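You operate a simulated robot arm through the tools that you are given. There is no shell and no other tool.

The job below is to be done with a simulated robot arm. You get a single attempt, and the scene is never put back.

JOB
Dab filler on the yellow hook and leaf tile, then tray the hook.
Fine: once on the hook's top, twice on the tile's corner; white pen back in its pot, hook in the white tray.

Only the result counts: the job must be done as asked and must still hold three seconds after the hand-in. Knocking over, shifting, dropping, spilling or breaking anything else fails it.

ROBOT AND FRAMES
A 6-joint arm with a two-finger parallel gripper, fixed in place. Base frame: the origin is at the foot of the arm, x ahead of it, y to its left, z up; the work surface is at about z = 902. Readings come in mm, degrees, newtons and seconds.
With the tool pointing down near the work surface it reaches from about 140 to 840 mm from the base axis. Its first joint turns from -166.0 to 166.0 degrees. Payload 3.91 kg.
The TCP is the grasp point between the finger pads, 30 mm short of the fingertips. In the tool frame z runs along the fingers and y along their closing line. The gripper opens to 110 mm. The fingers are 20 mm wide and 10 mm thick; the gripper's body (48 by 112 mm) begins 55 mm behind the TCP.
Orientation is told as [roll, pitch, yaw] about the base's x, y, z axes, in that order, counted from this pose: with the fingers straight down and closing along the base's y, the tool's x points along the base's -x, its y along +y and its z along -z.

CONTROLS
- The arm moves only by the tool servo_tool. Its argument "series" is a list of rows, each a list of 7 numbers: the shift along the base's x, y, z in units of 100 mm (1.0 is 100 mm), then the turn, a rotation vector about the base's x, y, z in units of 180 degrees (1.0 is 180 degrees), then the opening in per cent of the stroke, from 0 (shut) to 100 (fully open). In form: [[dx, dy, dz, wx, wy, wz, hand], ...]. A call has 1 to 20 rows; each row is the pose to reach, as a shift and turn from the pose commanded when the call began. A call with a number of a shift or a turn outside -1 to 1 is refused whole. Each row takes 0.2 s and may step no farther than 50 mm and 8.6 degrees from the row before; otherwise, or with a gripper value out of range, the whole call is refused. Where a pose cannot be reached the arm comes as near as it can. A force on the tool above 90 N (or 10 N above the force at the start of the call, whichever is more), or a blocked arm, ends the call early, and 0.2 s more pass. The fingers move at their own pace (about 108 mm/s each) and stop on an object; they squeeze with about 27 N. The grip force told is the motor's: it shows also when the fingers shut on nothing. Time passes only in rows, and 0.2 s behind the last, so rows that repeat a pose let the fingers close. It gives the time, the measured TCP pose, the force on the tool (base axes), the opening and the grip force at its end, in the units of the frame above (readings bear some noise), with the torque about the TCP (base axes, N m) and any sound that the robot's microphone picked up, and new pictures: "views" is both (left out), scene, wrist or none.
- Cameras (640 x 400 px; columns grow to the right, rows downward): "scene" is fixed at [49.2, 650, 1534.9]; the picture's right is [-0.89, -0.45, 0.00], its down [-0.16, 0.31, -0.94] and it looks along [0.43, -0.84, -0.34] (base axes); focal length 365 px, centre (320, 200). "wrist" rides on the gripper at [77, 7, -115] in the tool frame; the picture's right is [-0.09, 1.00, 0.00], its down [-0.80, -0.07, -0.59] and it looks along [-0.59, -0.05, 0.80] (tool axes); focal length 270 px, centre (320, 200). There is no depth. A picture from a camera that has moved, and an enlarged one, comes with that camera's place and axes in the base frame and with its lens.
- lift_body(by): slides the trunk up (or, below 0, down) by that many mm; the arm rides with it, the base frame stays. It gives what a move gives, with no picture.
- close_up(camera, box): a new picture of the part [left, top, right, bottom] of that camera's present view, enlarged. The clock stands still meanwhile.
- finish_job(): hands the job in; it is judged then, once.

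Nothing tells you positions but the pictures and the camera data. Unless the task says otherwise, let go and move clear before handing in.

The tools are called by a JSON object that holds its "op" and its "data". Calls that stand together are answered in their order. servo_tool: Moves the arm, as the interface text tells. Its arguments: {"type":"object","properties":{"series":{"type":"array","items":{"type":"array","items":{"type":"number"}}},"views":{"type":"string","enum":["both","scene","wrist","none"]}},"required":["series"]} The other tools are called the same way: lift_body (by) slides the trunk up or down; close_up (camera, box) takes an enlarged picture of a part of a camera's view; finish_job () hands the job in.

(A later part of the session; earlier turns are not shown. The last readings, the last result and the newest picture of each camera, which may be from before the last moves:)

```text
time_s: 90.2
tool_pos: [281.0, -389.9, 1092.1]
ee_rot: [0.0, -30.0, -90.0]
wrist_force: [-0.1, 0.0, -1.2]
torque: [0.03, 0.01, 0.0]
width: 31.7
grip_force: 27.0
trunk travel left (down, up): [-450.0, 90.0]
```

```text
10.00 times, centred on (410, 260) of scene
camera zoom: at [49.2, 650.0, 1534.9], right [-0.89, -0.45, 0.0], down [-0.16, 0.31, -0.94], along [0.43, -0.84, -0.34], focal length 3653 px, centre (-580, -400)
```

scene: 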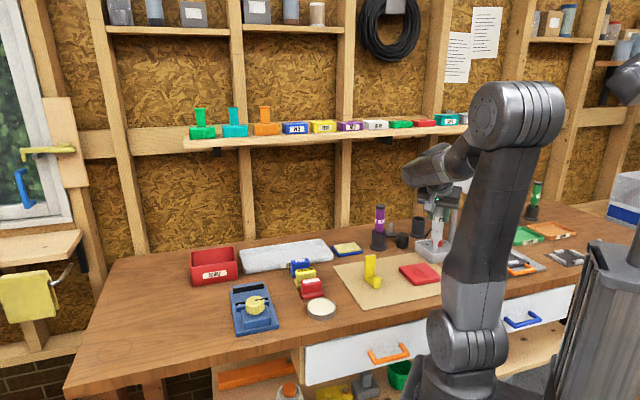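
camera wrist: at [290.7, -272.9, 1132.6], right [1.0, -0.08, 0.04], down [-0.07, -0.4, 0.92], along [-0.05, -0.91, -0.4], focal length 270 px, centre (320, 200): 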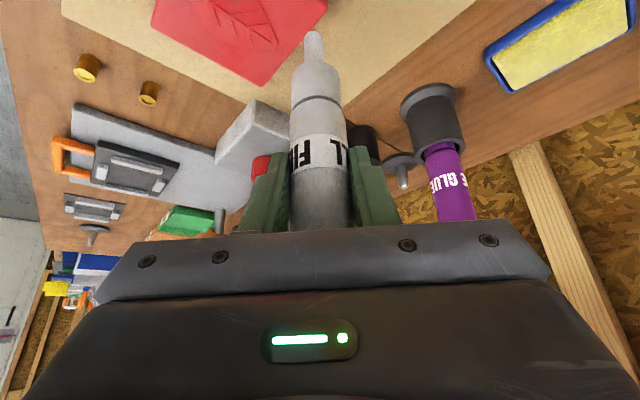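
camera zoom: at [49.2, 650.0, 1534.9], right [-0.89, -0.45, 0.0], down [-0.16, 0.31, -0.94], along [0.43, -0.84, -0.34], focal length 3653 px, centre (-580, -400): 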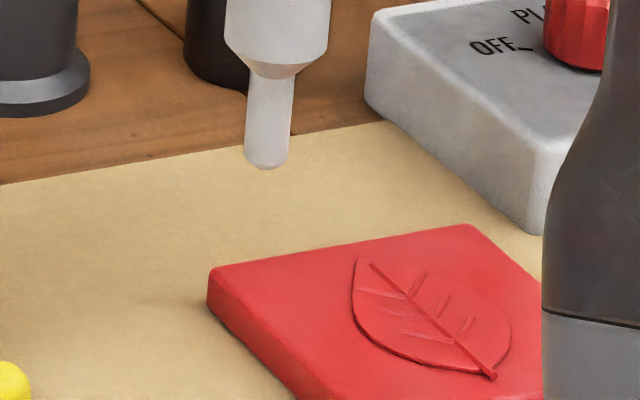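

Still no mark, so it's not a matter of resting time in the air. I'll return the pen to its pot along the reverse path, leave it parked and released for several seconds, and try again with it freshly soaked.

{"op": "servo_tool", "data": {"series": [[0, 0, 0.4, 0, 0, 0, 0], [0, 0, 0.655, 0, 0, 0, 0], [0.2, -0.35, 0.655, 0, 0, 0, 0], [0.4, -0.7, 0.655, 0, 0, 0, 0], [0.5, -1.0, 0.655, 0, 0, 0, 0]], "views": "none"}}

{"op": "servo_tool", "data": {"series": [[-0.05, -0.35, 0, 0, 0, 0, 0], [-0.1, -0.7, 0, 0, 0, 0, 0], [-0.148, -1.0, 0, 0, 0, 0, 0]], "views": "none"}}

{"op": "servo_tool", "data": {"series": [[-0.04, -0.35, 0, 0, 0, 0, 0], [-0.08, -0.7, 0, 0, 0, 0, 0], [-0.1, -1.0, 0, 0, 0, 0, 0]], "views": "none"}}

{"op": "servo_tool", "data": {"series": [[0, -0.157, 0, 0, 0, 0, 0], [0, -0.157, -0.3, 0, 0, 0, 0], [0, -0.157, -0.5, 0, 0, 0, 0], [0, -0.157, -0.58, 0, 0, 0, 0], [0, -0.157, -0.58, 0, 0, 0, 0]], "views": "wrist"}}

{"op": "close_up", "data": {"camera": "wrist", "box": [240, 0, 400, 150]}}

{"op": "close_up", "data": {"camera": "scene", "box": [400, 200, 440, 250]}}

```text
time_s: 91.4
tool_pos: [330.1, -490.3, 1157.6]
ee_rot: [0.0, -29.9, -90.0]
wrist_force: [0.0, 0.7, -0.4]
torque: [-0.01, 0.0, 0.04]
width: 31.7
grip_force: 26.7
trunk travel left (down, up): [-450.0, 90.0]
```

```text
time_s: 92.2
tool_pos: [314.6, -591.1, 1156.6]
ee_rot: [0.0, -29.9, -90.0]
wrist_force: [0.5, 0.3, 0.0]
torque: [0.05, 0.01, -0.01]
width: 31.4
grip_force: 26.4
trunk travel left (down, up): [-450.0, 90.0]
```

```text
time_s: 93.0
tool_pos: [305.1, -690.6, 1157.2]
ee_rot: [-0.1, -29.9, -90.0]
wrist_force: [0.1, -0.2, -0.9]
torque: [-0.02, 0.0, 0.0]
width: 31.7
grip_force: 26.5
trunk travel left (down, up): [-450.0, 90.0]
```

```text
time_s: 94.2
tool_pos: [305.1, -705.5, 1098.6]
ee_rot: [0.0, -29.9, -90.0]
wrist_force: [-0.1, 0.1, 0.5]
torque: [0.03, 0.02, -0.03]
width: 31.7
grip_force: 26.8
trunk travel left (down, up): [-450.0, 90.0]
camera wrist: at [312.5, -580.7, 1159.4], right [1.0, -0.08, 0.04], down [-0.07, -0.4, 0.92], along [-0.05, -0.91, -0.4], focal length 270 px, centre (320, 200)
```

wrist: 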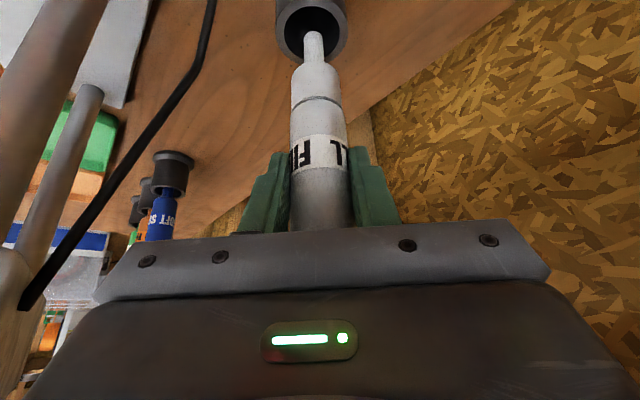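

```text
2.67 times, centred on (320, 75) of wrist
camera zoom: at [312.5, -580.7, 1159.4], right [1.0, -0.08, 0.04], down [-0.07, -0.4, 0.92], along [-0.05, -0.91, -0.4], focal length 721 px, centre (320, 533)
```

zoom: 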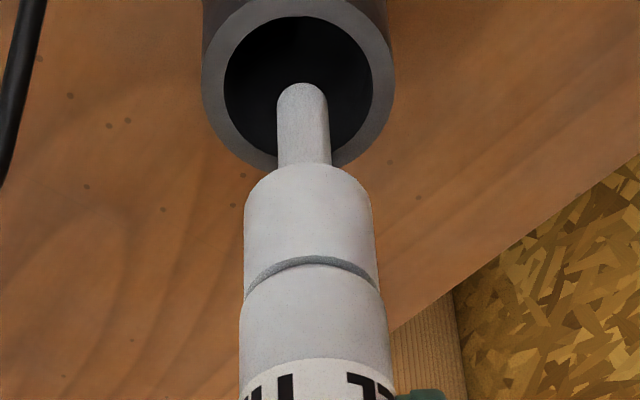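

```text
8.00 times, centred on (420, 225) of scene
camera zoom: at [49.2, 650.0, 1534.9], right [-0.89, -0.45, 0.0], down [-0.16, 0.31, -0.94], along [0.43, -0.84, -0.34], focal length 2923 px, centre (-480, 0)
```

zoom: 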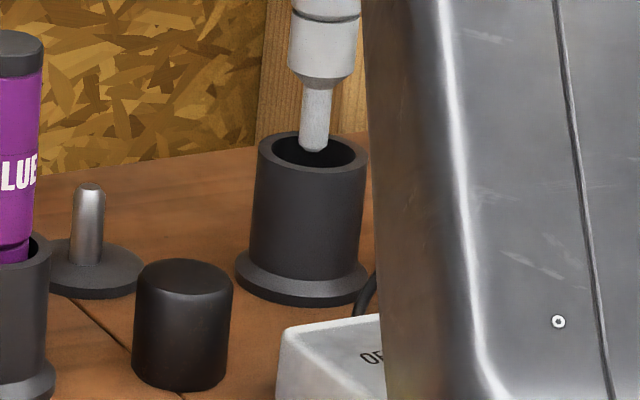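

Aligned with the hole. Going down into the pot, watching the force.

{"op": "servo_tool", "data": {"series": [[0, 0, -0.12, 0, 0, 0, 0], [0, 0, -0.24, 0, 0, 0, 0], [0, 0, -0.34, 0, 0, 0, 0], [0, 0, -0.42, 0, 0, 0, 0]], "views": "none"}}

{"op": "close_up", "data": {"camera": "scene", "box": [400, 200, 440, 250]}}

```text
time_s: 95.2
tool_pos: [305.8, -705.5, 1056.9]
ee_rot: [0.0, -30.1, -90.0]
wrist_force: [0.8, 0.2, -0.1]
torque: [0.01, -0.02, -0.02]
width: 31.9
grip_force: 26.6
trunk travel left (down, up): [-450.0, 90.0]
```

```text
8.00 times, centred on (420, 225) of scene
camera zoom: at [49.2, 650.0, 1534.9], right [-0.89, -0.45, 0.0], down [-0.16, 0.31, -0.94], along [0.43, -0.84, -0.34], focal length 2923 px, centre (-480, 0)
```

zoom: 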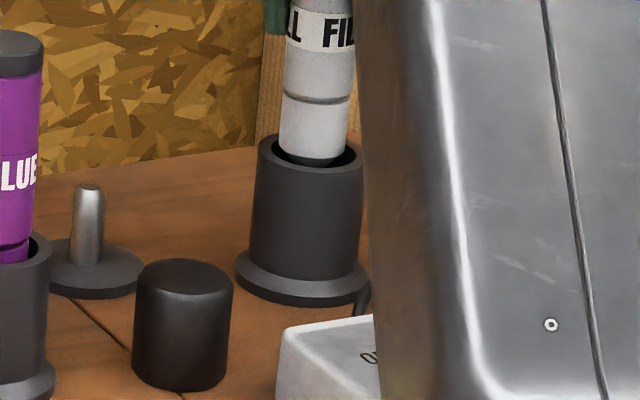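

{"op": "servo_tool", "data": {"series": [[0, 0, -0.08, 0, 0, 0, 0], [0, 0, -0.16, 0, 0, 0, 0], [0, 0, -0.22, 0, 0, 0, 0]], "views": "none"}}

```text
time_s: 96.0
tool_pos: [305.1, -705.2, 1033.2]
ee_rot: [0.0, -29.9, -90.0]
wrist_force: [0.3, 0.5, 0.1]
torque: [0.0, -0.01, 0.0]
width: 31.8
grip_force: 27.4
trunk travel left (down, up): [-450.0, 90.0]
```

{"op": "servo_tool", "data": {"series": [[0, 0, -0.03, 0, 0, 0, 0], [0, 0, -0.045, 0, 0, 0, 0]], "views": "none"}}

```text
time_s: 96.6
tool_pos: [306.0, -704.5, 1030.4]
ee_rot: [0.0, -29.9, -90.0]
wrist_force: [-0.1, 0.8, -1.0]
torque: [0.04, -0.02, -0.04]
width: 31.8
grip_force: 27.2
trunk travel left (down, up): [-450.0, 90.0]
```

{"op": "servo_tool", "data": {"series": [[0, 0, -0.015, 0, 0, 0, 0], [0, 0, -0.025, 0, 0, 0, 0]], "views": "none"}}

```text
time_s: 97.2
tool_pos: [304.8, -704.3, 1029.4]
ee_rot: [0.0, -30.1, -89.9]
wrist_force: [-0.1, 1.6, 7.4]
torque: [0.14, -0.02, 0.03]
width: 31.6
grip_force: 26.8
trunk travel left (down, up): [-450.0, 90.0]
```

The pen is seated at the bottom (7 N). I ease off, release, and back the gripper away so the pen is properly parked, then wait.

{"op": "servo_tool", "data": {"series": [[0, 0, 0.01, 0, 0, 0, 0], [0, 0, 0.01, 0, 0, 0, 45], [0, 0, 0.01, 0, 0, 0, 60], [0, 0, 0.01, 0, 0, 0, 60], [0, 0.12, 0.22, 0, 0, 0, 60], [0, 0.24, 0.43, 0, 0, 0, 60], [0, 0.38, 0.68, 0, 0, 0, 60], [0, 0.38, 0.68, 0, 0, 0, 60], [0, 0.38, 0.68, 0, 0, 0, 60], [0, 0.38, 0.68, 0, 0, 0, 60], [0, 0.38, 0.68, 0, 0, 0, 60], [0, 0.38, 0.68, 0, 0, 0, 60], [0, 0.38, 0.68, 0, 0, 0, 60], [0, 0.38, 0.68, 0, 0, 0, 60], [0, 0.38, 0.68, 0, 0, 0, 60], [0, 0.38, 0.68, 0, 0, 0, 60], [0, 0.38, 0.68, 0, 0, 0, 60], [0, 0.38, 0.68, 0, 0, 0, 60], [0, 0.38, 0.68, 0, 0, 0, 60], [0, 0.38, 0.68, 0, 0, 0, 60]], "views": "both"}}

{"op": "close_up", "data": {"camera": "wrist", "box": [220, 0, 420, 220]}}

{"op": "close_up", "data": {"camera": "scene", "box": [400, 190, 440, 250]}}

{"op": "close_up", "data": {"camera": "scene", "box": [355, 240, 455, 300]}}

```text
time_s: 101.4
tool_pos: [304.2, -667.0, 1094.9]
ee_rot: [0.0, -30.0, -90.0]
wrist_force: [-0.3, 0.2, -0.1]
torque: [0.01, 0.0, 0.0]
width: 66.1
grip_force: 0.0
trunk travel left (down, up): [-450.0, 90.0]
camera wrist: at [312.0, -542.4, 1156.6], right [1.0, -0.08, 0.04], down [-0.07, -0.4, 0.92], along [-0.05, -0.91, -0.4], focal length 270 px, centre (320, 200)
```

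scene: 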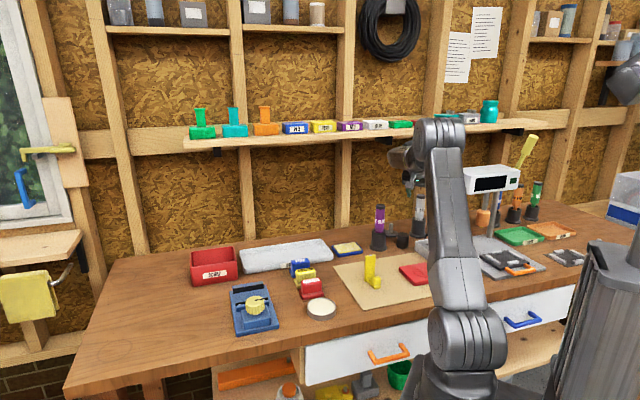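
wrist: 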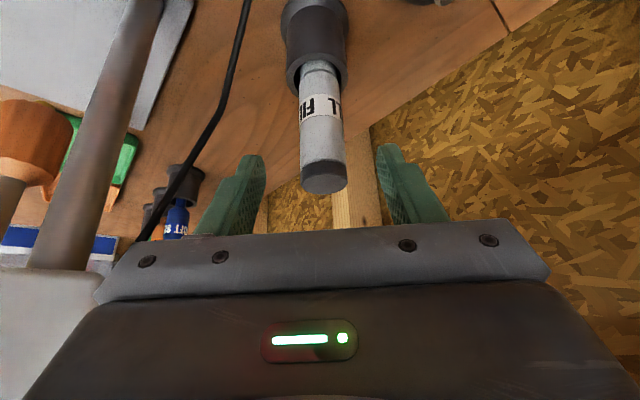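

```text
1.82 times, centred on (320, 110) of wrist
camera zoom: at [312.0, -542.4, 1156.6], right [1.0, -0.08, 0.04], down [-0.07, -0.4, 0.92], along [-0.05, -0.91, -0.4], focal length 491 px, centre (320, 364)
```

zoom: 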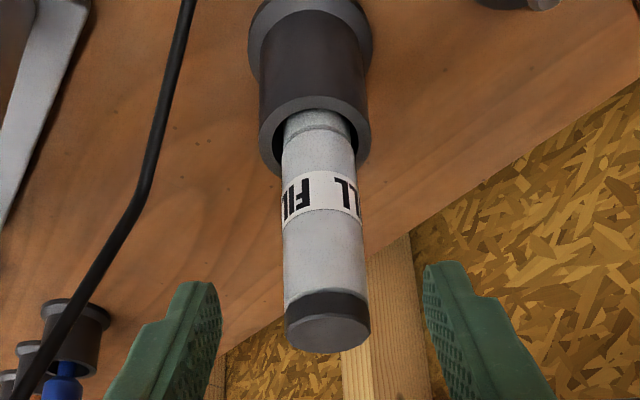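

```text
6.67 times, centred on (420, 220) of scene
camera zoom: at [49.2, 650.0, 1534.9], right [-0.89, -0.45, 0.0], down [-0.16, 0.31, -0.94], along [0.43, -0.84, -0.34], focal length 2436 px, centre (-347, 67)
```

zoom: 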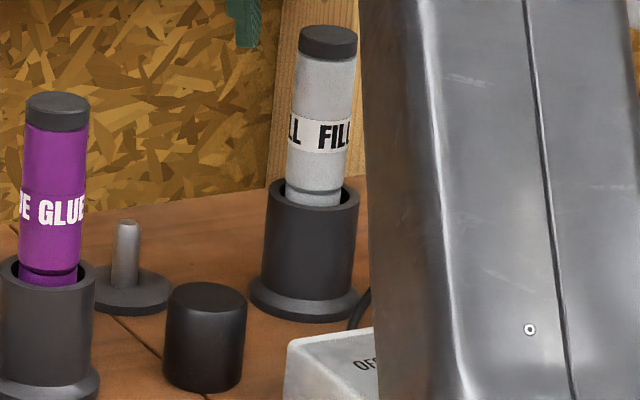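

```text
6.40 times, centred on (405, 270) of scene
camera zoom: at [49.2, 650.0, 1534.9], right [-0.89, -0.45, 0.0], down [-0.16, 0.31, -0.94], along [0.43, -0.84, -0.34], focal length 2338 px, centre (-224, -248)
```

zoom: 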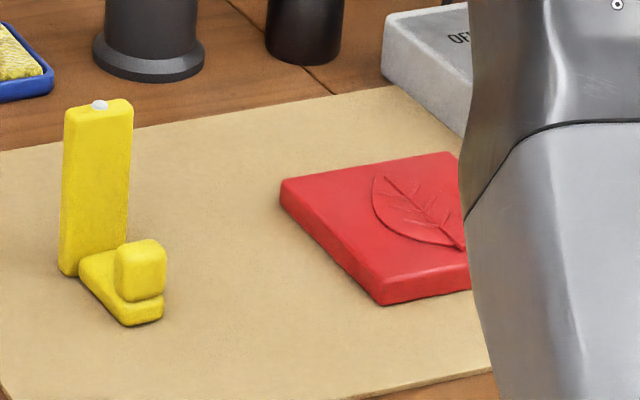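

The pen is parked upright in its pot; several seconds have passed. I go back in and grip it again.

{"op": "servo_tool", "data": {"series": [[0, 0, 0, 0, 0, 0, 60], [0, 0, 0, 0, 0, 0, 60], [0, 0, 0, 0, 0, 0, 60], [0, 0, 0, 0, 0, 0, 60], [0, 0, 0, 0, 0, 0, 60], [0, 0, 0, 0, 0, 0, 60], [0, 0, 0, 0, 0, 0, 60], [0, 0, 0, 0, 0, 0, 60], [0, -0.12, -0.22, 0, 0, 0, 60], [0, -0.25, -0.44, 0, 0, 0, 60], [0, -0.375, -0.65, 0, 0, 0, 60], [0, -0.375, -0.65, 0, 0, 0, 60], [0, -0.375, -0.65, 0, 0, 0, 0], [0, -0.375, -0.65, 0, 0, 0, 0], [0, -0.375, -0.65, 0, 0, 0, 0], [0, -0.375, -0.65, 0, 0, 0, 0]], "views": "wrist"}}

{"op": "servo_tool", "data": {"series": [[0, 0, 0.1, 0, 0, 0, 0], [0, 0, 0.25, 0, 0, 0, 0], [0, 0, 0.45, 0, 0, 0, 0], [0, 0, 0.65, 0, 0, 0, 0], [0, 0, 0.87, 0, 0, 0, 0]], "views": "both"}}

{"op": "close_up", "data": {"camera": "wrist", "box": [260, 0, 380, 90]}}

{"op": "close_up", "data": {"camera": "scene", "box": [400, 190, 440, 250]}}

```text
time_s: 104.8
tool_pos: [303.7, -704.6, 1029.5]
ee_rot: [0.1, -30.0, -90.0]
wrist_force: [0.2, -0.5, 1.0]
torque: [-0.07, -0.03, 0.02]
width: 31.9
grip_force: 26.7
trunk travel left (down, up): [-450.0, 90.0]
camera wrist: at [312.2, -579.8, 1090.9], right [1.0, -0.08, 0.04], down [-0.07, -0.4, 0.92], along [-0.05, -0.91, -0.4], focal length 270 px, centre (320, 200)
```

wrist: 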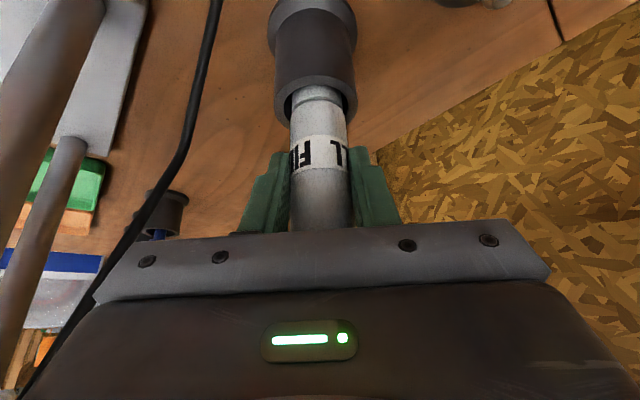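

```text
time_s: 106.0
tool_pos: [304.0, -704.9, 1116.4]
ee_rot: [0.1, -29.9, -90.1]
wrist_force: [0.0, -0.8, -1.0]
torque: [-0.01, -0.02, 0.01]
width: 31.7
grip_force: 27.2
trunk travel left (down, up): [-450.0, 90.0]
camera wrist: at [311.8, -579.7, 1178.5], right [1.0, -0.08, 0.04], down [-0.07, -0.4, 0.92], along [-0.05, -0.91, -0.4], focal length 270 px, centre (320, 200)
```

scene: 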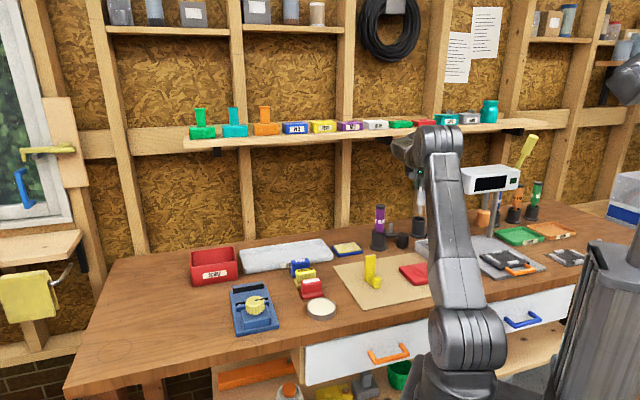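
wrist: 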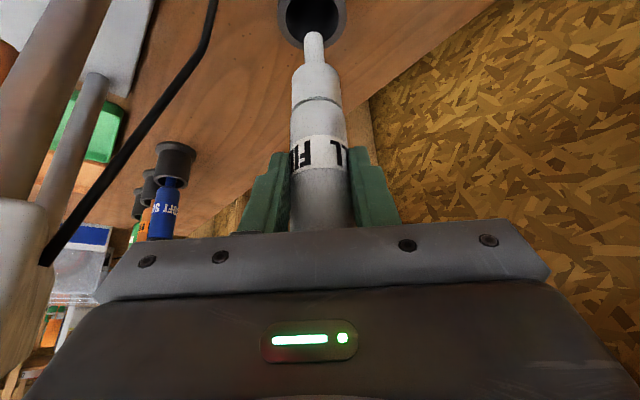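

```text
4.44 times, centred on (320, 45) of wrist
camera zoom: at [311.8, -579.7, 1178.5], right [1.0, -0.08, 0.04], down [-0.07, -0.4, 0.92], along [-0.05, -0.91, -0.4], focal length 1201 px, centre (320, 889)
```

zoom: 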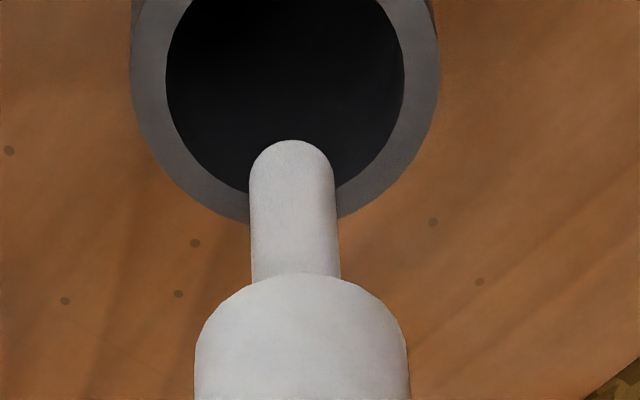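

```text
6.67 times, centred on (420, 220) of scene
camera zoom: at [49.2, 650.0, 1534.9], right [-0.89, -0.45, 0.0], down [-0.16, 0.31, -0.94], along [0.43, -0.84, -0.34], focal length 2436 px, centre (-347, 67)
```

zoom: 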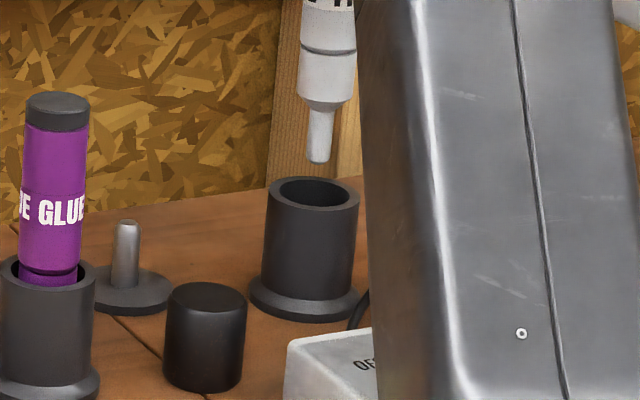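

Gripped and out again. Back to the tile's near-hook corner for a single careful dab with the fresh nib.

{"op": "servo_tool", "data": {"series": [[0, 0, 0.2, 0, 0, 0, 0], [0, 0, 0.4, 0, 0, 0, 0], [0.04, 0.3, 0.4, 0, 0, 0, 0], [0.08, 0.6, 0.4, 0, 0, 0, 0], [0.1, 1.0, 0.4, 0, 0, 0, 0]], "views": "none"}}

{"op": "servo_tool", "data": {"series": [[0.03, 0.35, 0, 0, 0, 0, 0], [0.05, 0.7, 0, 0, 0, 0, 0], [0.06, 1.0, 0, 0, 0, 0, 0]], "views": "none"}}

{"op": "servo_tool", "data": {"series": [[-0.1, 0.35, 0, 0, 0, 0, 0], [-0.2, 0.7, 0, 0, 0, 0, 0], [-0.35, 1.0, 0, 0, 0, 0, 0], [-0.41, 1.0, -0.3, 0, 0, 0, 0], [-0.41, 1.0, -0.7, 0, 0, 0, 0]], "views": "none"}}

{"op": "servo_tool", "data": {"series": [[0, 0.14, -0.1, 0, 0, 0, 0], [0, 0.14, -0.24, 0, 0, 0, 0], [0, 0.14, -0.3, 0, 0, 0, 0], [0, 0.14, -0.3, 0, 0, 0, 0]], "views": "both"}}

{"op": "close_up", "data": {"camera": "scene", "box": [390, 240, 430, 280]}}

```text
time_s: 107.2
tool_pos: [314.3, -605.4, 1159.6]
ee_rot: [0.2, -30.1, -90.0]
wrist_force: [-0.1, -1.0, -0.3]
torque: [0.03, 0.01, -0.01]
width: 31.6
grip_force: 26.9
trunk travel left (down, up): [-450.0, 90.0]
```

```text
time_s: 108.0
tool_pos: [320.4, -504.6, 1158.5]
ee_rot: [-0.1, -30.1, -90.0]
wrist_force: [-0.1, -0.4, -1.0]
torque: [0.04, 0.04, -0.02]
width: 31.7
grip_force: 27.3
trunk travel left (down, up): [-450.0, 90.0]
```

```text
time_s: 109.2
tool_pos: [280.7, -406.0, 1086.7]
ee_rot: [-0.1, -30.0, -90.0]
wrist_force: [-0.7, -0.4, -1.4]
torque: [0.0, 0.0, 0.03]
width: 31.7
grip_force: 26.8
trunk travel left (down, up): [-450.0, 90.0]
```

```text
time_s: 110.2
tool_pos: [278.8, -392.3, 1058.2]
ee_rot: [0.0, -30.0, -90.0]
wrist_force: [-1.5, -0.4, -0.9]
torque: [0.0, -0.04, 0.0]
width: 31.7
grip_force: 26.7
trunk travel left (down, up): [-450.0, 90.0]
camera wrist: at [287.6, -266.1, 1118.8], right [1.0, -0.08, 0.04], down [-0.07, -0.4, 0.92], along [-0.05, -0.91, -0.4], focal length 270 px, centre (320, 200)
```

scene: 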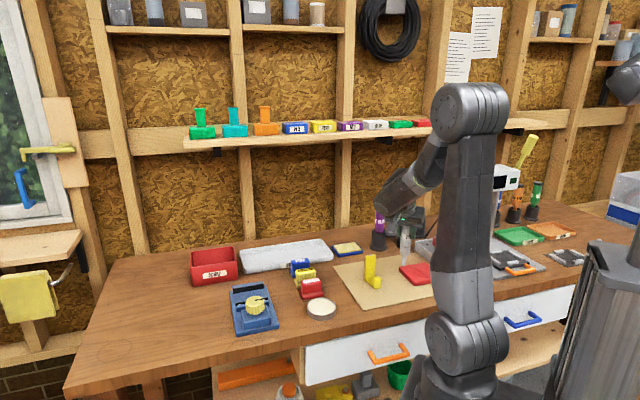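
wrist: 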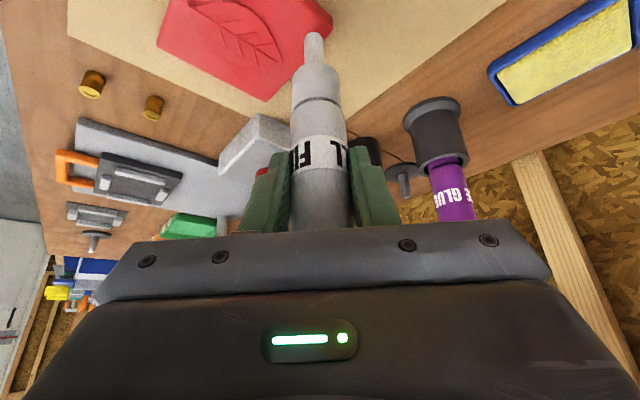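

```text
10.00 times, centred on (410, 260) of scene
camera zoom: at [49.2, 650.0, 1534.9], right [-0.89, -0.45, 0.0], down [-0.16, 0.31, -0.94], along [0.43, -0.84, -0.34], focal length 3653 px, centre (-580, -400)
```

zoom: 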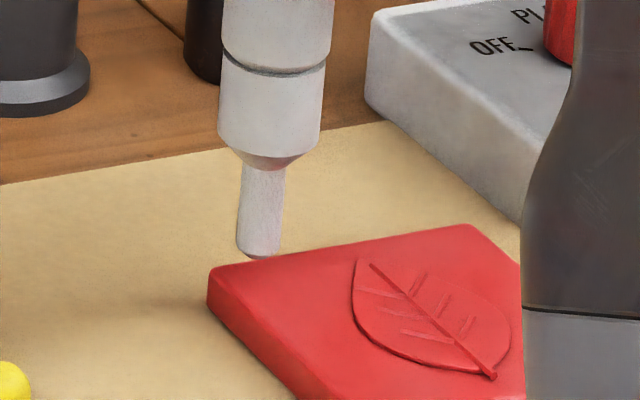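

Alignment matches. Dabbing with the hook profile.

{"op": "servo_tool", "data": {"series": [[0, 0, -0.04, 0, 0, 0, 0], [0, 0, -0.08, 0, 0, 0, 0], [0, 0, -0.11, 0, 0, 0, 0], [0, 0, -0.125, 0, 0, 0, 0]], "views": "none"}}

{"op": "servo_tool", "data": {"series": [[0, 0, 0.2, 0, 0, 0, 0], [0, 0, 0.45, 0, 0, 0, 0]], "views": "none"}}

{"op": "close_up", "data": {"camera": "scene", "box": [390, 240, 430, 280]}}

```text
time_s: 111.2
tool_pos: [279.5, -391.0, 1047.2]
ee_rot: [0.2, -30.3, -89.9]
wrist_force: [-1.1, 0.1, 19.5]
torque: [-0.18, 0.07, -0.04]
width: 31.6
grip_force: 27.3
trunk travel left (down, up): [-450.0, 90.0]
```

```text
time_s: 111.8
tool_pos: [279.4, -391.1, 1089.2]
ee_rot: [0.0, -30.0, -90.0]
wrist_force: [0.1, -0.7, -1.1]
torque: [0.0, -0.02, -0.02]
width: 31.6
grip_force: 27.4
trunk travel left (down, up): [-450.0, 90.0]
```

```text
10.00 times, centred on (410, 260) of scene
camera zoom: at [49.2, 650.0, 1534.9], right [-0.89, -0.45, 0.0], down [-0.16, 0.31, -0.94], along [0.43, -0.84, -0.34], focal length 3653 px, centre (-580, -400)
```

zoom: 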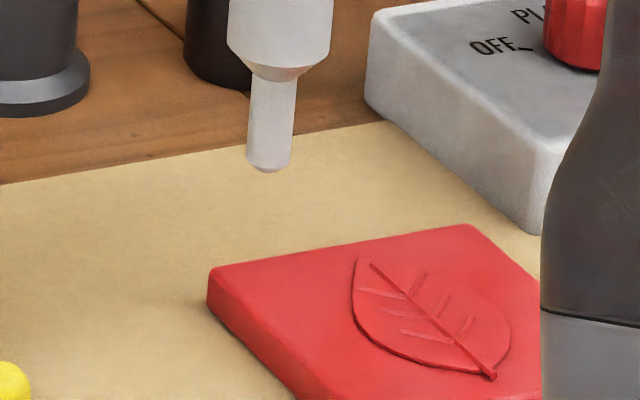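

No mark again, so dipping isn't the issue. For completeness I'll test the remaining spots on the other corners, starting with the back corner: one touch about 25 mm in and one about 8 mm from the vertex.

{"op": "servo_tool", "data": {"series": [[-0.28, -0.25, 0, 0, 0, 0, 0], [-0.556, -0.488, 0, 0, 0, 0, 0], [-0.556, -0.488, -0.2, 0, 0, 0, 0], [-0.556, -0.488, -0.36, 0, 0, 0, 0], [-0.556, -0.488, -0.4, 0, 0, 0, 0], [-0.556, -0.488, -0.43, 0, 0, 0, 0], [-0.556, -0.488, -0.44, 0, 0, 0, 0], [-0.556, -0.488, -0.44, 0, 0, 0, 0], [-0.556, -0.488, -0.2, 0, 0, 0, 0], [-0.556, -0.488, -0.05, 0, 0, 0, 0], [-0.556, -0.488, 0, 0, 0, 0, 0]], "views": "none"}}

{"op": "close_up", "data": {"camera": "scene", "box": [400, 250, 440, 290]}}

```text
time_s: 114.2
tool_pos: [224.5, -439.2, 1089.4]
ee_rot: [0.0, -30.0, -90.0]
wrist_force: [0.9, 0.4, -1.1]
torque: [0.0, -0.03, 0.01]
width: 31.7
grip_force: 26.7
trunk travel left (down, up): [-450.0, 90.0]
```

```text
10.00 times, centred on (420, 270) of scene
camera zoom: at [49.2, 650.0, 1534.9], right [-0.89, -0.45, 0.0], down [-0.16, 0.31, -0.94], along [0.43, -0.84, -0.34], focal length 3653 px, centre (-680, -500)
```

zoom: 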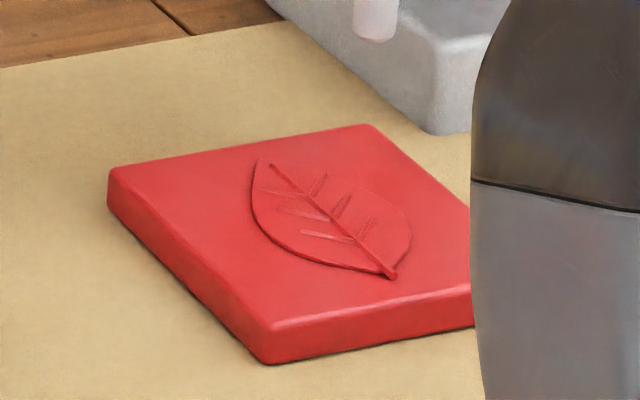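

{"op": "servo_tool", "data": {"series": [[0, -0.165, -0.1, 0, 0, 0, 0], [0, -0.165, -0.36, 0, 0, 0, 0], [0, -0.165, -0.4, 0, 0, 0, 0], [0, -0.165, -0.43, 0, 0, 0, 0], [0, -0.165, -0.445, 0, 0, 0, 0]], "views": "none"}}

{"op": "servo_tool", "data": {"series": [[0, 0, 0.2, 0, 0, 0, 0], [0, 0, 0.45, 0, 0, 0, 0]], "views": "none"}}

{"op": "close_up", "data": {"camera": "scene", "box": [400, 250, 440, 290]}}

```text
time_s: 115.4
tool_pos: [223.1, -456.8, 1047.6]
ee_rot: [0.0, -30.2, -90.0]
wrist_force: [-0.7, 2.1, 17.6]
torque: [-0.02, 0.12, 0.02]
width: 31.9
grip_force: 26.8
trunk travel left (down, up): [-450.0, 90.0]
```

```text
time_s: 116.0
tool_pos: [224.3, -456.5, 1089.8]
ee_rot: [0.0, -29.9, -90.0]
wrist_force: [1.1, 0.7, -0.9]
torque: [-0.03, -0.01, -0.03]
width: 31.8
grip_force: 27.2
trunk travel left (down, up): [-450.0, 90.0]
```

```text
10.00 times, centred on (420, 270) of scene
camera zoom: at [49.2, 650.0, 1534.9], right [-0.89, -0.45, 0.0], down [-0.16, 0.31, -0.94], along [0.43, -0.84, -0.34], focal length 3653 px, centre (-680, -500)
```

zoom: 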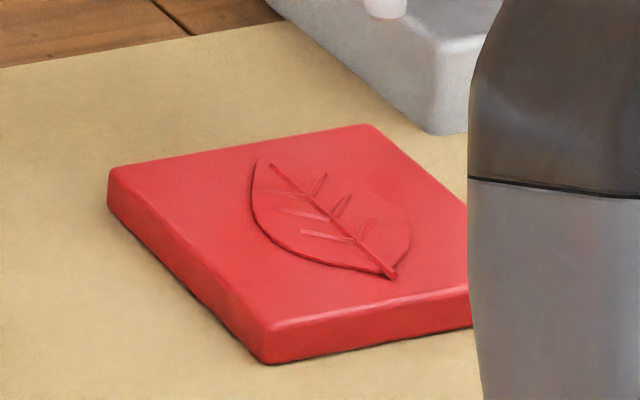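

Nothing. The last untested spots are corner C (arm side) at about 20 mm in, and the front corner at about 12 mm. Testing C now.

{"op": "servo_tool", "data": {"series": [[-0.23, 0.3, 0, 0, 0, 0, 0], [-0.463, 0.615, 0, 0, 0, 0, 0], [-0.463, 0.615, -0.2, 0, 0, 0, 0], [-0.463, 0.615, -0.36, 0, 0, 0, 0], [-0.463, 0.615, -0.4, 0, 0, 0, 0], [-0.463, 0.615, -0.43, 0, 0, 0, 0], [-0.463, 0.615, -0.445, 0, 0, 0, 0]], "views": "none"}}

{"op": "servo_tool", "data": {"series": [[0, 0, 0.2, 0, 0, 0, 0], [0, 0.2, 0.45, 0, 0, 0, 0], [0, 0.6, 0.6, 0, 0, 0, 0], [0, 1.0, 0.6, 0, 0, 0, 0]], "views": "wrist"}}

{"op": "close_up", "data": {"camera": "scene", "box": [400, 250, 440, 290]}}

{"op": "close_up", "data": {"camera": "wrist", "box": [240, 0, 440, 110]}}

```text
time_s: 117.6
tool_pos: [177.6, -394.4, 1047.0]
ee_rot: [0.1, -30.2, -90.0]
wrist_force: [0.4, 1.4, 14.6]
torque: [0.07, -0.07, -0.01]
width: 31.6
grip_force: 27.0
trunk travel left (down, up): [-450.0, 90.0]
```

```text
time_s: 118.6
tool_pos: [177.8, -294.2, 1106.8]
ee_rot: [0.1, -29.9, -90.0]
wrist_force: [0.1, 0.2, 0.0]
torque: [0.02, 0.03, -0.01]
width: 31.7
grip_force: 26.9
trunk travel left (down, up): [-450.0, 90.0]
camera wrist: at [184.8, -169.1, 1167.3], right [1.0, -0.08, 0.05], down [-0.07, -0.4, 0.92], along [-0.05, -0.92, -0.4], focal length 270 px, centre (320, 200)
```

wrist: 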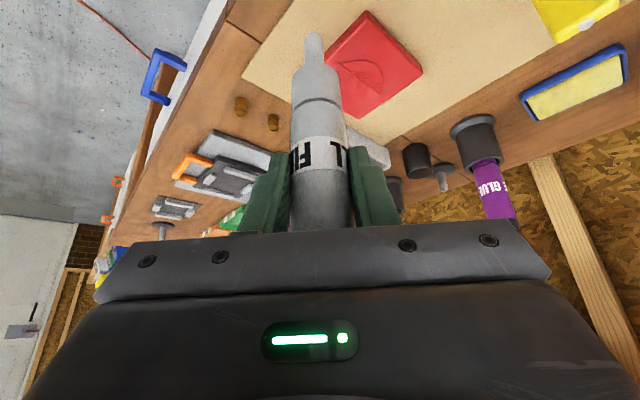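

```text
10.00 times, centred on (420, 270) of scene
camera zoom: at [49.2, 650.0, 1534.9], right [-0.89, -0.45, 0.0], down [-0.16, 0.31, -0.94], along [0.43, -0.84, -0.34], focal length 3653 px, centre (-680, -500)
```

zoom: 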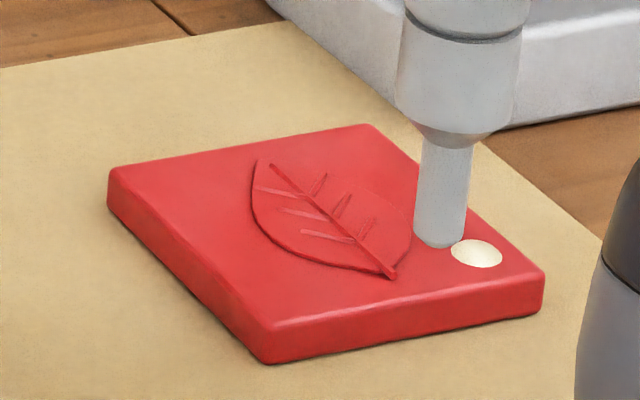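

```text
3.20 times, centred on (340, 55) of wrist
camera zoom: at [184.8, -169.1, 1167.3], right [1.0, -0.08, 0.05], down [-0.07, -0.4, 0.92], along [-0.05, -0.92, -0.4], focal length 865 px, centre (256, 664)
```

zoom: 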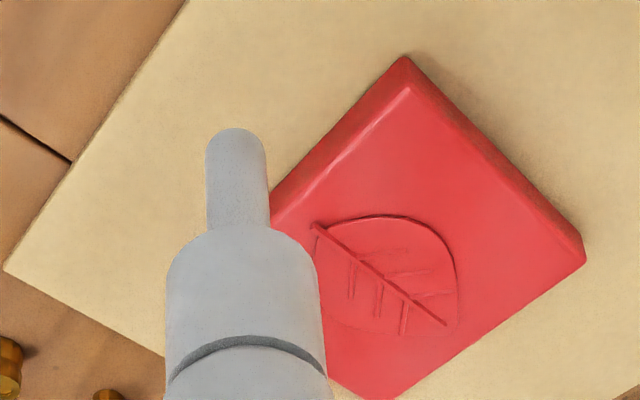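

A filler mark appeared on corner C, the arm-side corner about 20 mm in, so that is the right spot and the first tile dab. I'll look at it closely before the second.

{"op": "close_up", "data": {"camera": "scene", "box": [425, 260, 460, 285]}}

{"op": "close_up", "data": {"camera": "scene", "box": [355, 240, 455, 300]}}

```text
16.00 times, centred on (442, 272) of scene
camera zoom: at [49.2, 650.0, 1534.9], right [-0.89, -0.45, 0.0], down [-0.16, 0.31, -0.94], along [0.43, -0.84, -0.34], focal length 5845 px, centre (-1640, -960)
```

zoom: 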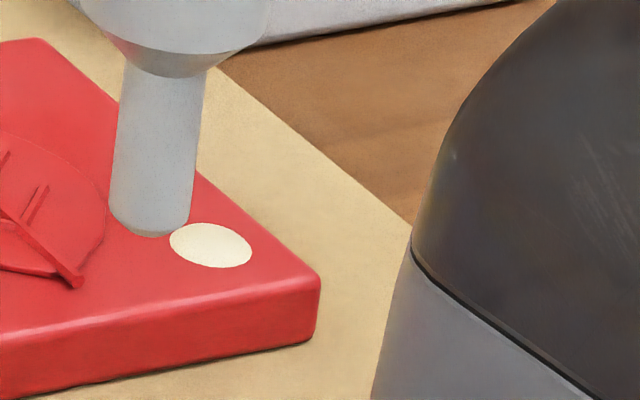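

```text
6.40 times, centred on (405, 270) of scene
camera zoom: at [49.2, 650.0, 1534.9], right [-0.89, -0.45, 0.0], down [-0.16, 0.31, -0.94], along [0.43, -0.84, -0.34], focal length 2338 px, centre (-224, -248)
```

zoom: 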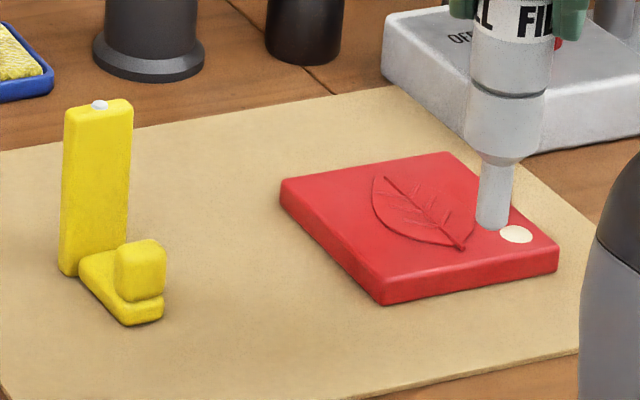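

The mark is a clear cream disc on corner C. I repeat exactly the same touch once more for the second dab, then lift straight up.

{"op": "servo_tool", "data": {"series": [[0, -0.4, 0, 0, 0, 0, 0], [0, -0.8, 0, 0, 0, 0, 0], [0, -1.0, -0.155, 0, 0, 0, 0], [0, -1.0, -0.355, 0, 0, 0, 0], [0, -1.0, -0.515, 0, 0, 0, 0], [0, -1.0, -0.555, 0, 0, 0, 0], [0, -1.0, -0.585, 0, 0, 0, 0], [0, -1.0, -0.6, 0, 0, 0, 0]], "views": "none"}}

{"op": "servo_tool", "data": {"series": [[0, 0, 0.2, 0, 0, 0, 0], [0, 0, 0.5, 0, 0, 0, 0], [0, 0.4, 0.6, 0, 0, 0, 0], [0, 0.8, 0.6, 0, 0, 0, 0], [0, 1.0, 0.6, 0, 0, 0, 0]], "views": "wrist"}}

{"op": "close_up", "data": {"camera": "scene", "box": [425, 260, 460, 285]}}

{"op": "close_up", "data": {"camera": "scene", "box": [400, 250, 440, 290]}}

```text
time_s: 120.4
tool_pos: [178.1, -394.7, 1046.9]
ee_rot: [0.1, -30.1, -89.9]
wrist_force: [-1.0, 1.0, 12.7]
torque: [-0.11, 0.08, -0.01]
width: 31.8
grip_force: 27.4
trunk travel left (down, up): [-450.0, 90.0]
```

```text
time_s: 121.6
tool_pos: [177.9, -294.6, 1106.0]
ee_rot: [0.1, -30.0, -90.1]
wrist_force: [0.2, 0.2, -0.9]
torque: [0.03, -0.01, -0.01]
width: 31.6
grip_force: 26.5
trunk travel left (down, up): [-450.0, 90.0]
camera wrist: at [185.1, -169.1, 1167.5], right [1.0, -0.08, 0.04], down [-0.07, -0.4, 0.92], along [-0.05, -0.91, -0.4], focal length 270 px, centre (320, 200)
```

wrist: 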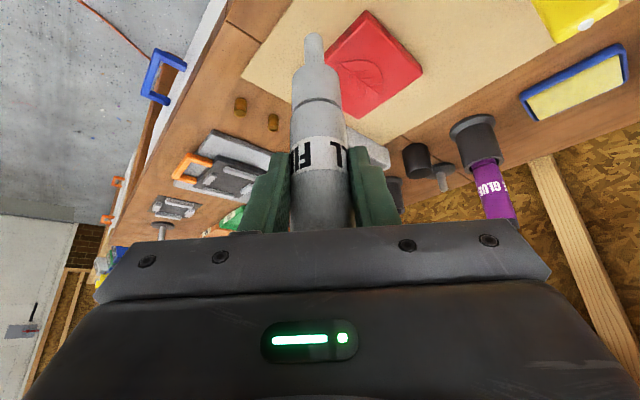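

```text
16.00 times, centred on (442, 272) of scene
camera zoom: at [49.2, 650.0, 1534.9], right [-0.89, -0.45, 0.0], down [-0.16, 0.31, -0.94], along [0.43, -0.84, -0.34], focal length 5845 px, centre (-1640, -960)
```

zoom: 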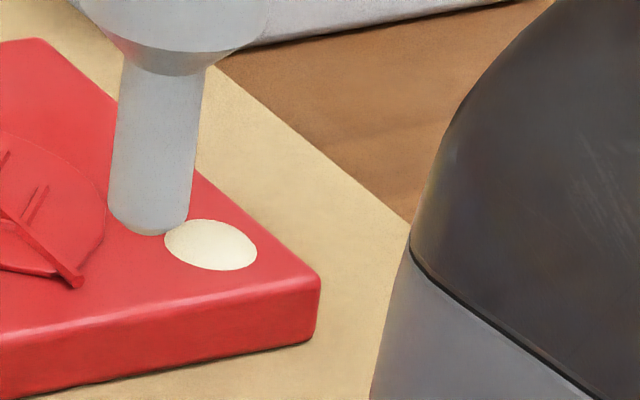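

```text
10.00 times, centred on (420, 270) of scene
camera zoom: at [49.2, 650.0, 1534.9], right [-0.89, -0.45, 0.0], down [-0.16, 0.31, -0.94], along [0.43, -0.84, -0.34], focal length 3653 px, centre (-680, -500)
```

zoom: 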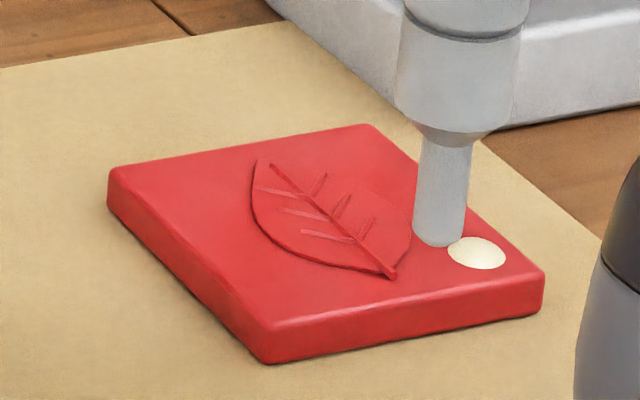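

The disc grew with the second touch, so both tile dabs are registered on the correct corner, along with one on the hook. Now the pen goes back to its pot along a safe route.

{"op": "servo_tool", "data": {"series": [[0, 0, 0.3, 0, 0, 0, 0], [0, 0, 0.515, 0, 0, 0, 0], [0.4, -0.1, 0.515, 0, 0, 0, 0], [0.8, -0.25, 0.515, 0, 0, 0, 0], [1.0, -0.45, 0.515, 0, 0, 0, 0]], "views": "none"}}

{"op": "servo_tool", "data": {"series": [[0.25, -0.35, 0, 0, 0, 0, 0], [0.45, -0.7, 0, 0, 0, 0, 0], [0.52, -1.0, 0, 0, 0, 0, 0]], "views": "none"}}

{"op": "servo_tool", "data": {"series": [[-0.02, -0.35, 0, 0, 0, 0, 0], [-0.05, -0.7, 0, 0, 0, 0, 0], [-0.08, -1.0, 0, 0, 0, 0, 0]], "views": "none"}}

{"op": "servo_tool", "data": {"series": [[-0.06, -0.35, 0, 0, 0, 0, 0], [-0.12, -0.7, 0, 0, 0, 0, 0], [-0.17, -1.0, 0, 0, 0, 0, 0]], "views": "none"}}

{"op": "servo_tool", "data": {"series": [[0, -0.35, 0, 0, 0, 0, 0], [0, -0.652, 0, 0, 0, 0, 0], [0, -0.652, -0.25, 0, 0, 0, 0], [0, -0.652, -0.45, 0, 0, 0, 0], [0, -0.652, -0.57, 0, 0, 0, 0], [0, -0.652, -0.57, 0, 0, 0, 0]], "views": "both"}}

{"op": "close_up", "data": {"camera": "wrist", "box": [240, 0, 400, 150]}}

{"op": "close_up", "data": {"camera": "scene", "box": [400, 200, 440, 250]}}

```text
time_s: 122.8
tool_pos: [279.5, -340.2, 1157.1]
ee_rot: [0.0, -30.0, -89.9]
wrist_force: [-0.5, 0.6, -0.1]
torque: [0.0, -0.04, 0.0]
width: 31.7
grip_force: 27.0
trunk travel left (down, up): [-450.0, 90.0]
```

```text
time_s: 123.6
tool_pos: [329.8, -440.6, 1156.9]
ee_rot: [0.1, -29.9, -90.0]
wrist_force: [-0.6, -0.6, -1.2]
torque: [0.02, 0.01, -0.05]
width: 31.6
grip_force: 27.2
trunk travel left (down, up): [-450.0, 90.0]
```

```text
time_s: 124.4
tool_pos: [320.8, -541.1, 1157.8]
ee_rot: [0.0, -30.0, -90.0]
wrist_force: [0.1, -0.6, -0.6]
torque: [-0.01, 0.0, 0.02]
width: 31.9
grip_force: 27.3
trunk travel left (down, up): [-450.0, 90.0]
```

```text
time_s: 125.2
tool_pos: [305.2, -639.6, 1158.8]
ee_rot: [-0.1, -30.0, -90.0]
wrist_force: [-0.2, -0.3, -0.6]
torque: [-0.02, -0.01, -0.02]
width: 31.5
grip_force: 27.5
trunk travel left (down, up): [-450.0, 90.0]
```

```text
time_s: 126.6
tool_pos: [305.4, -705.0, 1100.2]
ee_rot: [0.0, -30.1, -90.0]
wrist_force: [0.4, -0.2, -0.7]
torque: [0.01, -0.04, -0.02]
width: 31.6
grip_force: 27.1
trunk travel left (down, up): [-450.0, 90.0]
camera wrist: at [312.4, -580.1, 1161.6], right [1.0, -0.08, 0.04], down [-0.07, -0.4, 0.92], along [-0.05, -0.91, -0.4], focal length 270 px, centre (320, 200)
```

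scene: 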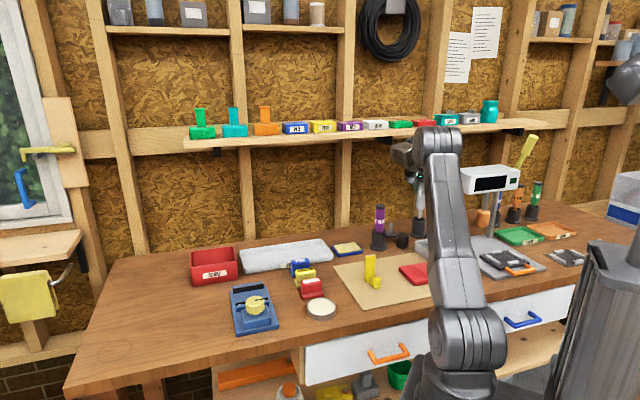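
wrist: 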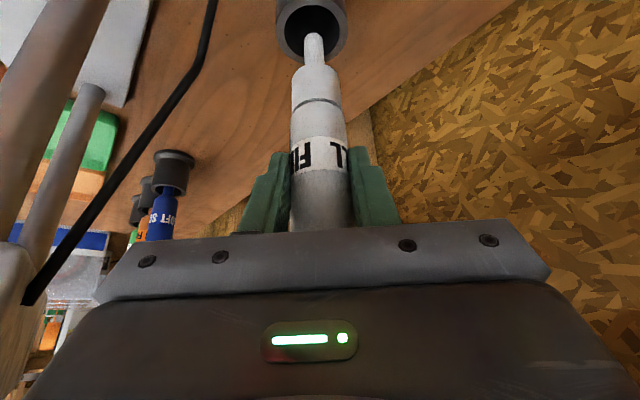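

```text
2.67 times, centred on (320, 75) of wrist
camera zoom: at [312.4, -580.1, 1161.6], right [1.0, -0.08, 0.04], down [-0.07, -0.4, 0.92], along [-0.05, -0.91, -0.4], focal length 721 px, centre (320, 533)
```

zoom: 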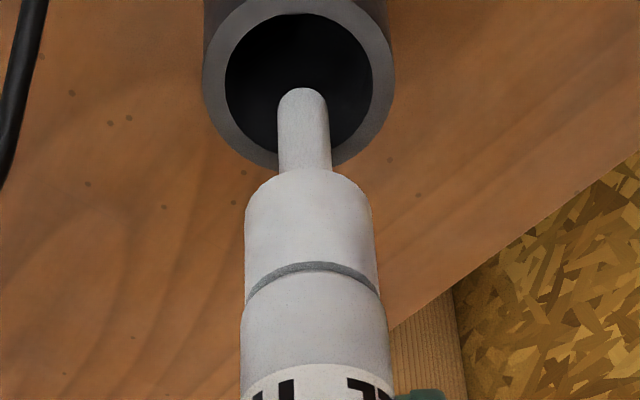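

```text
8.00 times, centred on (420, 225) of scene
camera zoom: at [49.2, 650.0, 1534.9], right [-0.89, -0.45, 0.0], down [-0.16, 0.31, -0.94], along [0.43, -0.84, -0.34], focal length 2923 px, centre (-480, 0)
```

zoom: 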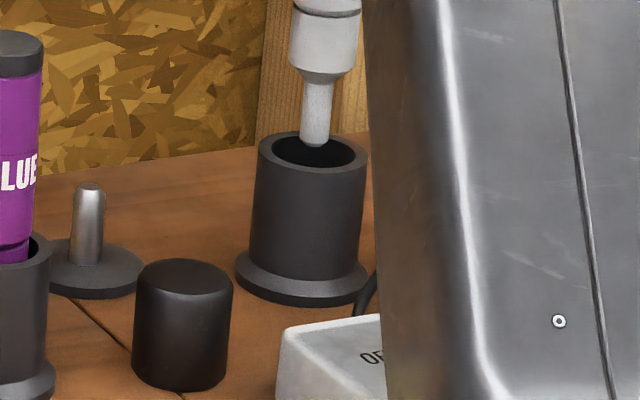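

Aligned with the pot as before. Lowering in.

{"op": "servo_tool", "data": {"series": [[0, 0, -0.12, 0, 0, 0, 0], [0, 0, -0.24, 0, 0, 0, 0], [0, 0, -0.34, 0, 0, 0, 0], [0, 0, -0.43, 0, 0, 0, 0]], "views": "none"}}

{"op": "servo_tool", "data": {"series": [[0, 0, -0.08, 0, 0, 0, 0], [0, 0, -0.16, 0, 0, 0, 0], [0, 0, -0.22, 0, 0, 0, 0]], "views": "none"}}

```text
time_s: 127.6
tool_pos: [304.2, -704.0, 1057.6]
ee_rot: [0.0, -30.0, -89.9]
wrist_force: [0.4, -0.1, -1.3]
torque: [0.0, 0.01, 0.02]
width: 31.7
grip_force: 27.3
trunk travel left (down, up): [-450.0, 90.0]
```

```text
time_s: 128.4
tool_pos: [306.0, -704.2, 1035.1]
ee_rot: [-0.1, -30.0, -90.0]
wrist_force: [1.1, 0.4, -0.3]
torque: [0.02, 0.03, 0.0]
width: 31.8
grip_force: 27.5
trunk travel left (down, up): [-450.0, 90.0]
```

{"op": "servo_tool", "data": {"series": [[0, 0, -0.03, 0, 0, 0, 0], [0, 0, -0.05, 0, 0, 0, 0]], "views": "none"}}

```text
time_s: 129.0
tool_pos: [304.0, -705.1, 1030.0]
ee_rot: [-0.1, -30.0, -90.0]
wrist_force: [-0.2, 0.4, -0.9]
torque: [0.02, -0.03, 0.01]
width: 31.5
grip_force: 27.0
trunk travel left (down, up): [-450.0, 90.0]
```

{"op": "servo_tool", "data": {"series": [[0, 0, -0.015, 0, 0, 0, 0], [0, 0, -0.025, 0, 0, 0, 0]], "views": "none"}}

```text
time_s: 129.6
tool_pos: [305.3, -703.9, 1028.1]
ee_rot: [0.0, -30.1, -89.9]
wrist_force: [-1.2, 0.6, 3.8]
torque: [0.02, 0.17, -0.01]
width: 31.7
grip_force: 27.0
trunk travel left (down, up): [-450.0, 90.0]
```

Seated at the bottom (4 N). Releasing and backing the gripper out.

{"op": "servo_tool", "data": {"series": [[0, 0, 0.008, 0, 0, 0, 0], [0, 0, 0.008, 0, 0, 0, 45], [0, 0, 0.008, 0, 0, 0, 60], [0, 0, 0.008, 0, 0, 0, 60], [0, 0.12, 0.22, 0, 0, 0, 60], [0, 0.24, 0.43, 0, 0, 0, 60], [0, 0.38, 0.68, 0, 0, 0, 60], [0, 0.5, 0.9, 0, 0, 0, 60], [0, 0.9, 1.0, 0, 0, 0, 60]], "views": "both"}}

{"op": "close_up", "data": {"camera": "scene", "box": [400, 190, 440, 250]}}

```text
time_s: 131.6
tool_pos: [304.3, -612.5, 1128.7]
ee_rot: [0.0, -30.0, -90.0]
wrist_force: [-0.1, -0.2, 0.1]
torque: [0.02, -0.02, 0.01]
width: 66.0
grip_force: 0.1
trunk travel left (down, up): [-450.0, 90.0]
camera wrist: at [311.4, -487.9, 1189.2], right [1.0, -0.08, 0.04], down [-0.07, -0.4, 0.92], along [-0.05, -0.92, -0.4], focal length 270 px, centre (320, 200)
```

scene: 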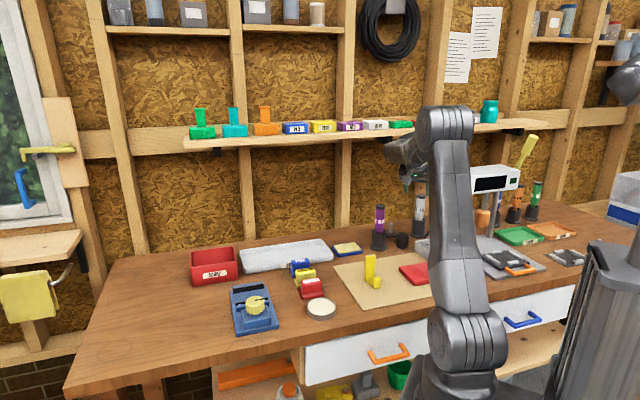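
wrist: 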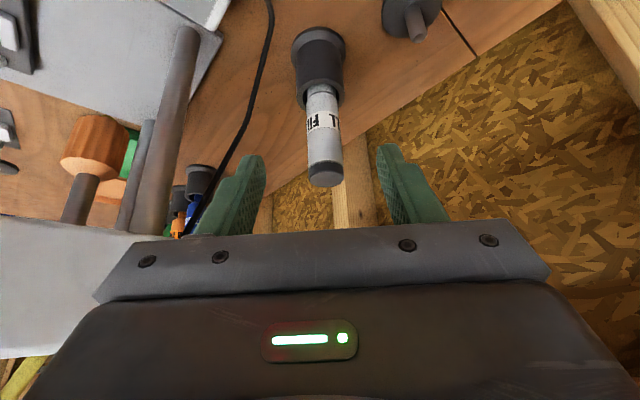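

```text
6.67 times, centred on (420, 220) of scene
camera zoom: at [49.2, 650.0, 1534.9], right [-0.89, -0.45, 0.0], down [-0.16, 0.31, -0.94], along [0.43, -0.84, -0.34], focal length 2436 px, centre (-347, 67)
```

zoom: 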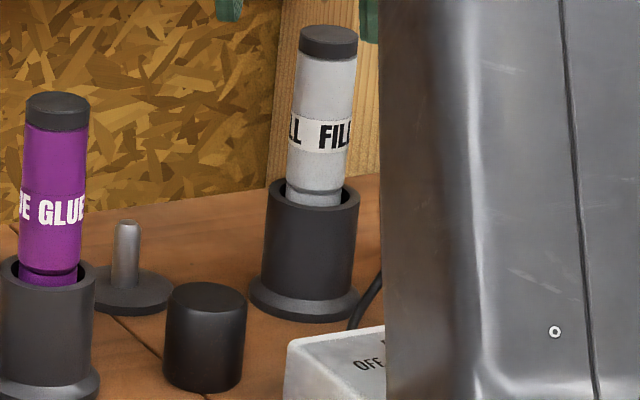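

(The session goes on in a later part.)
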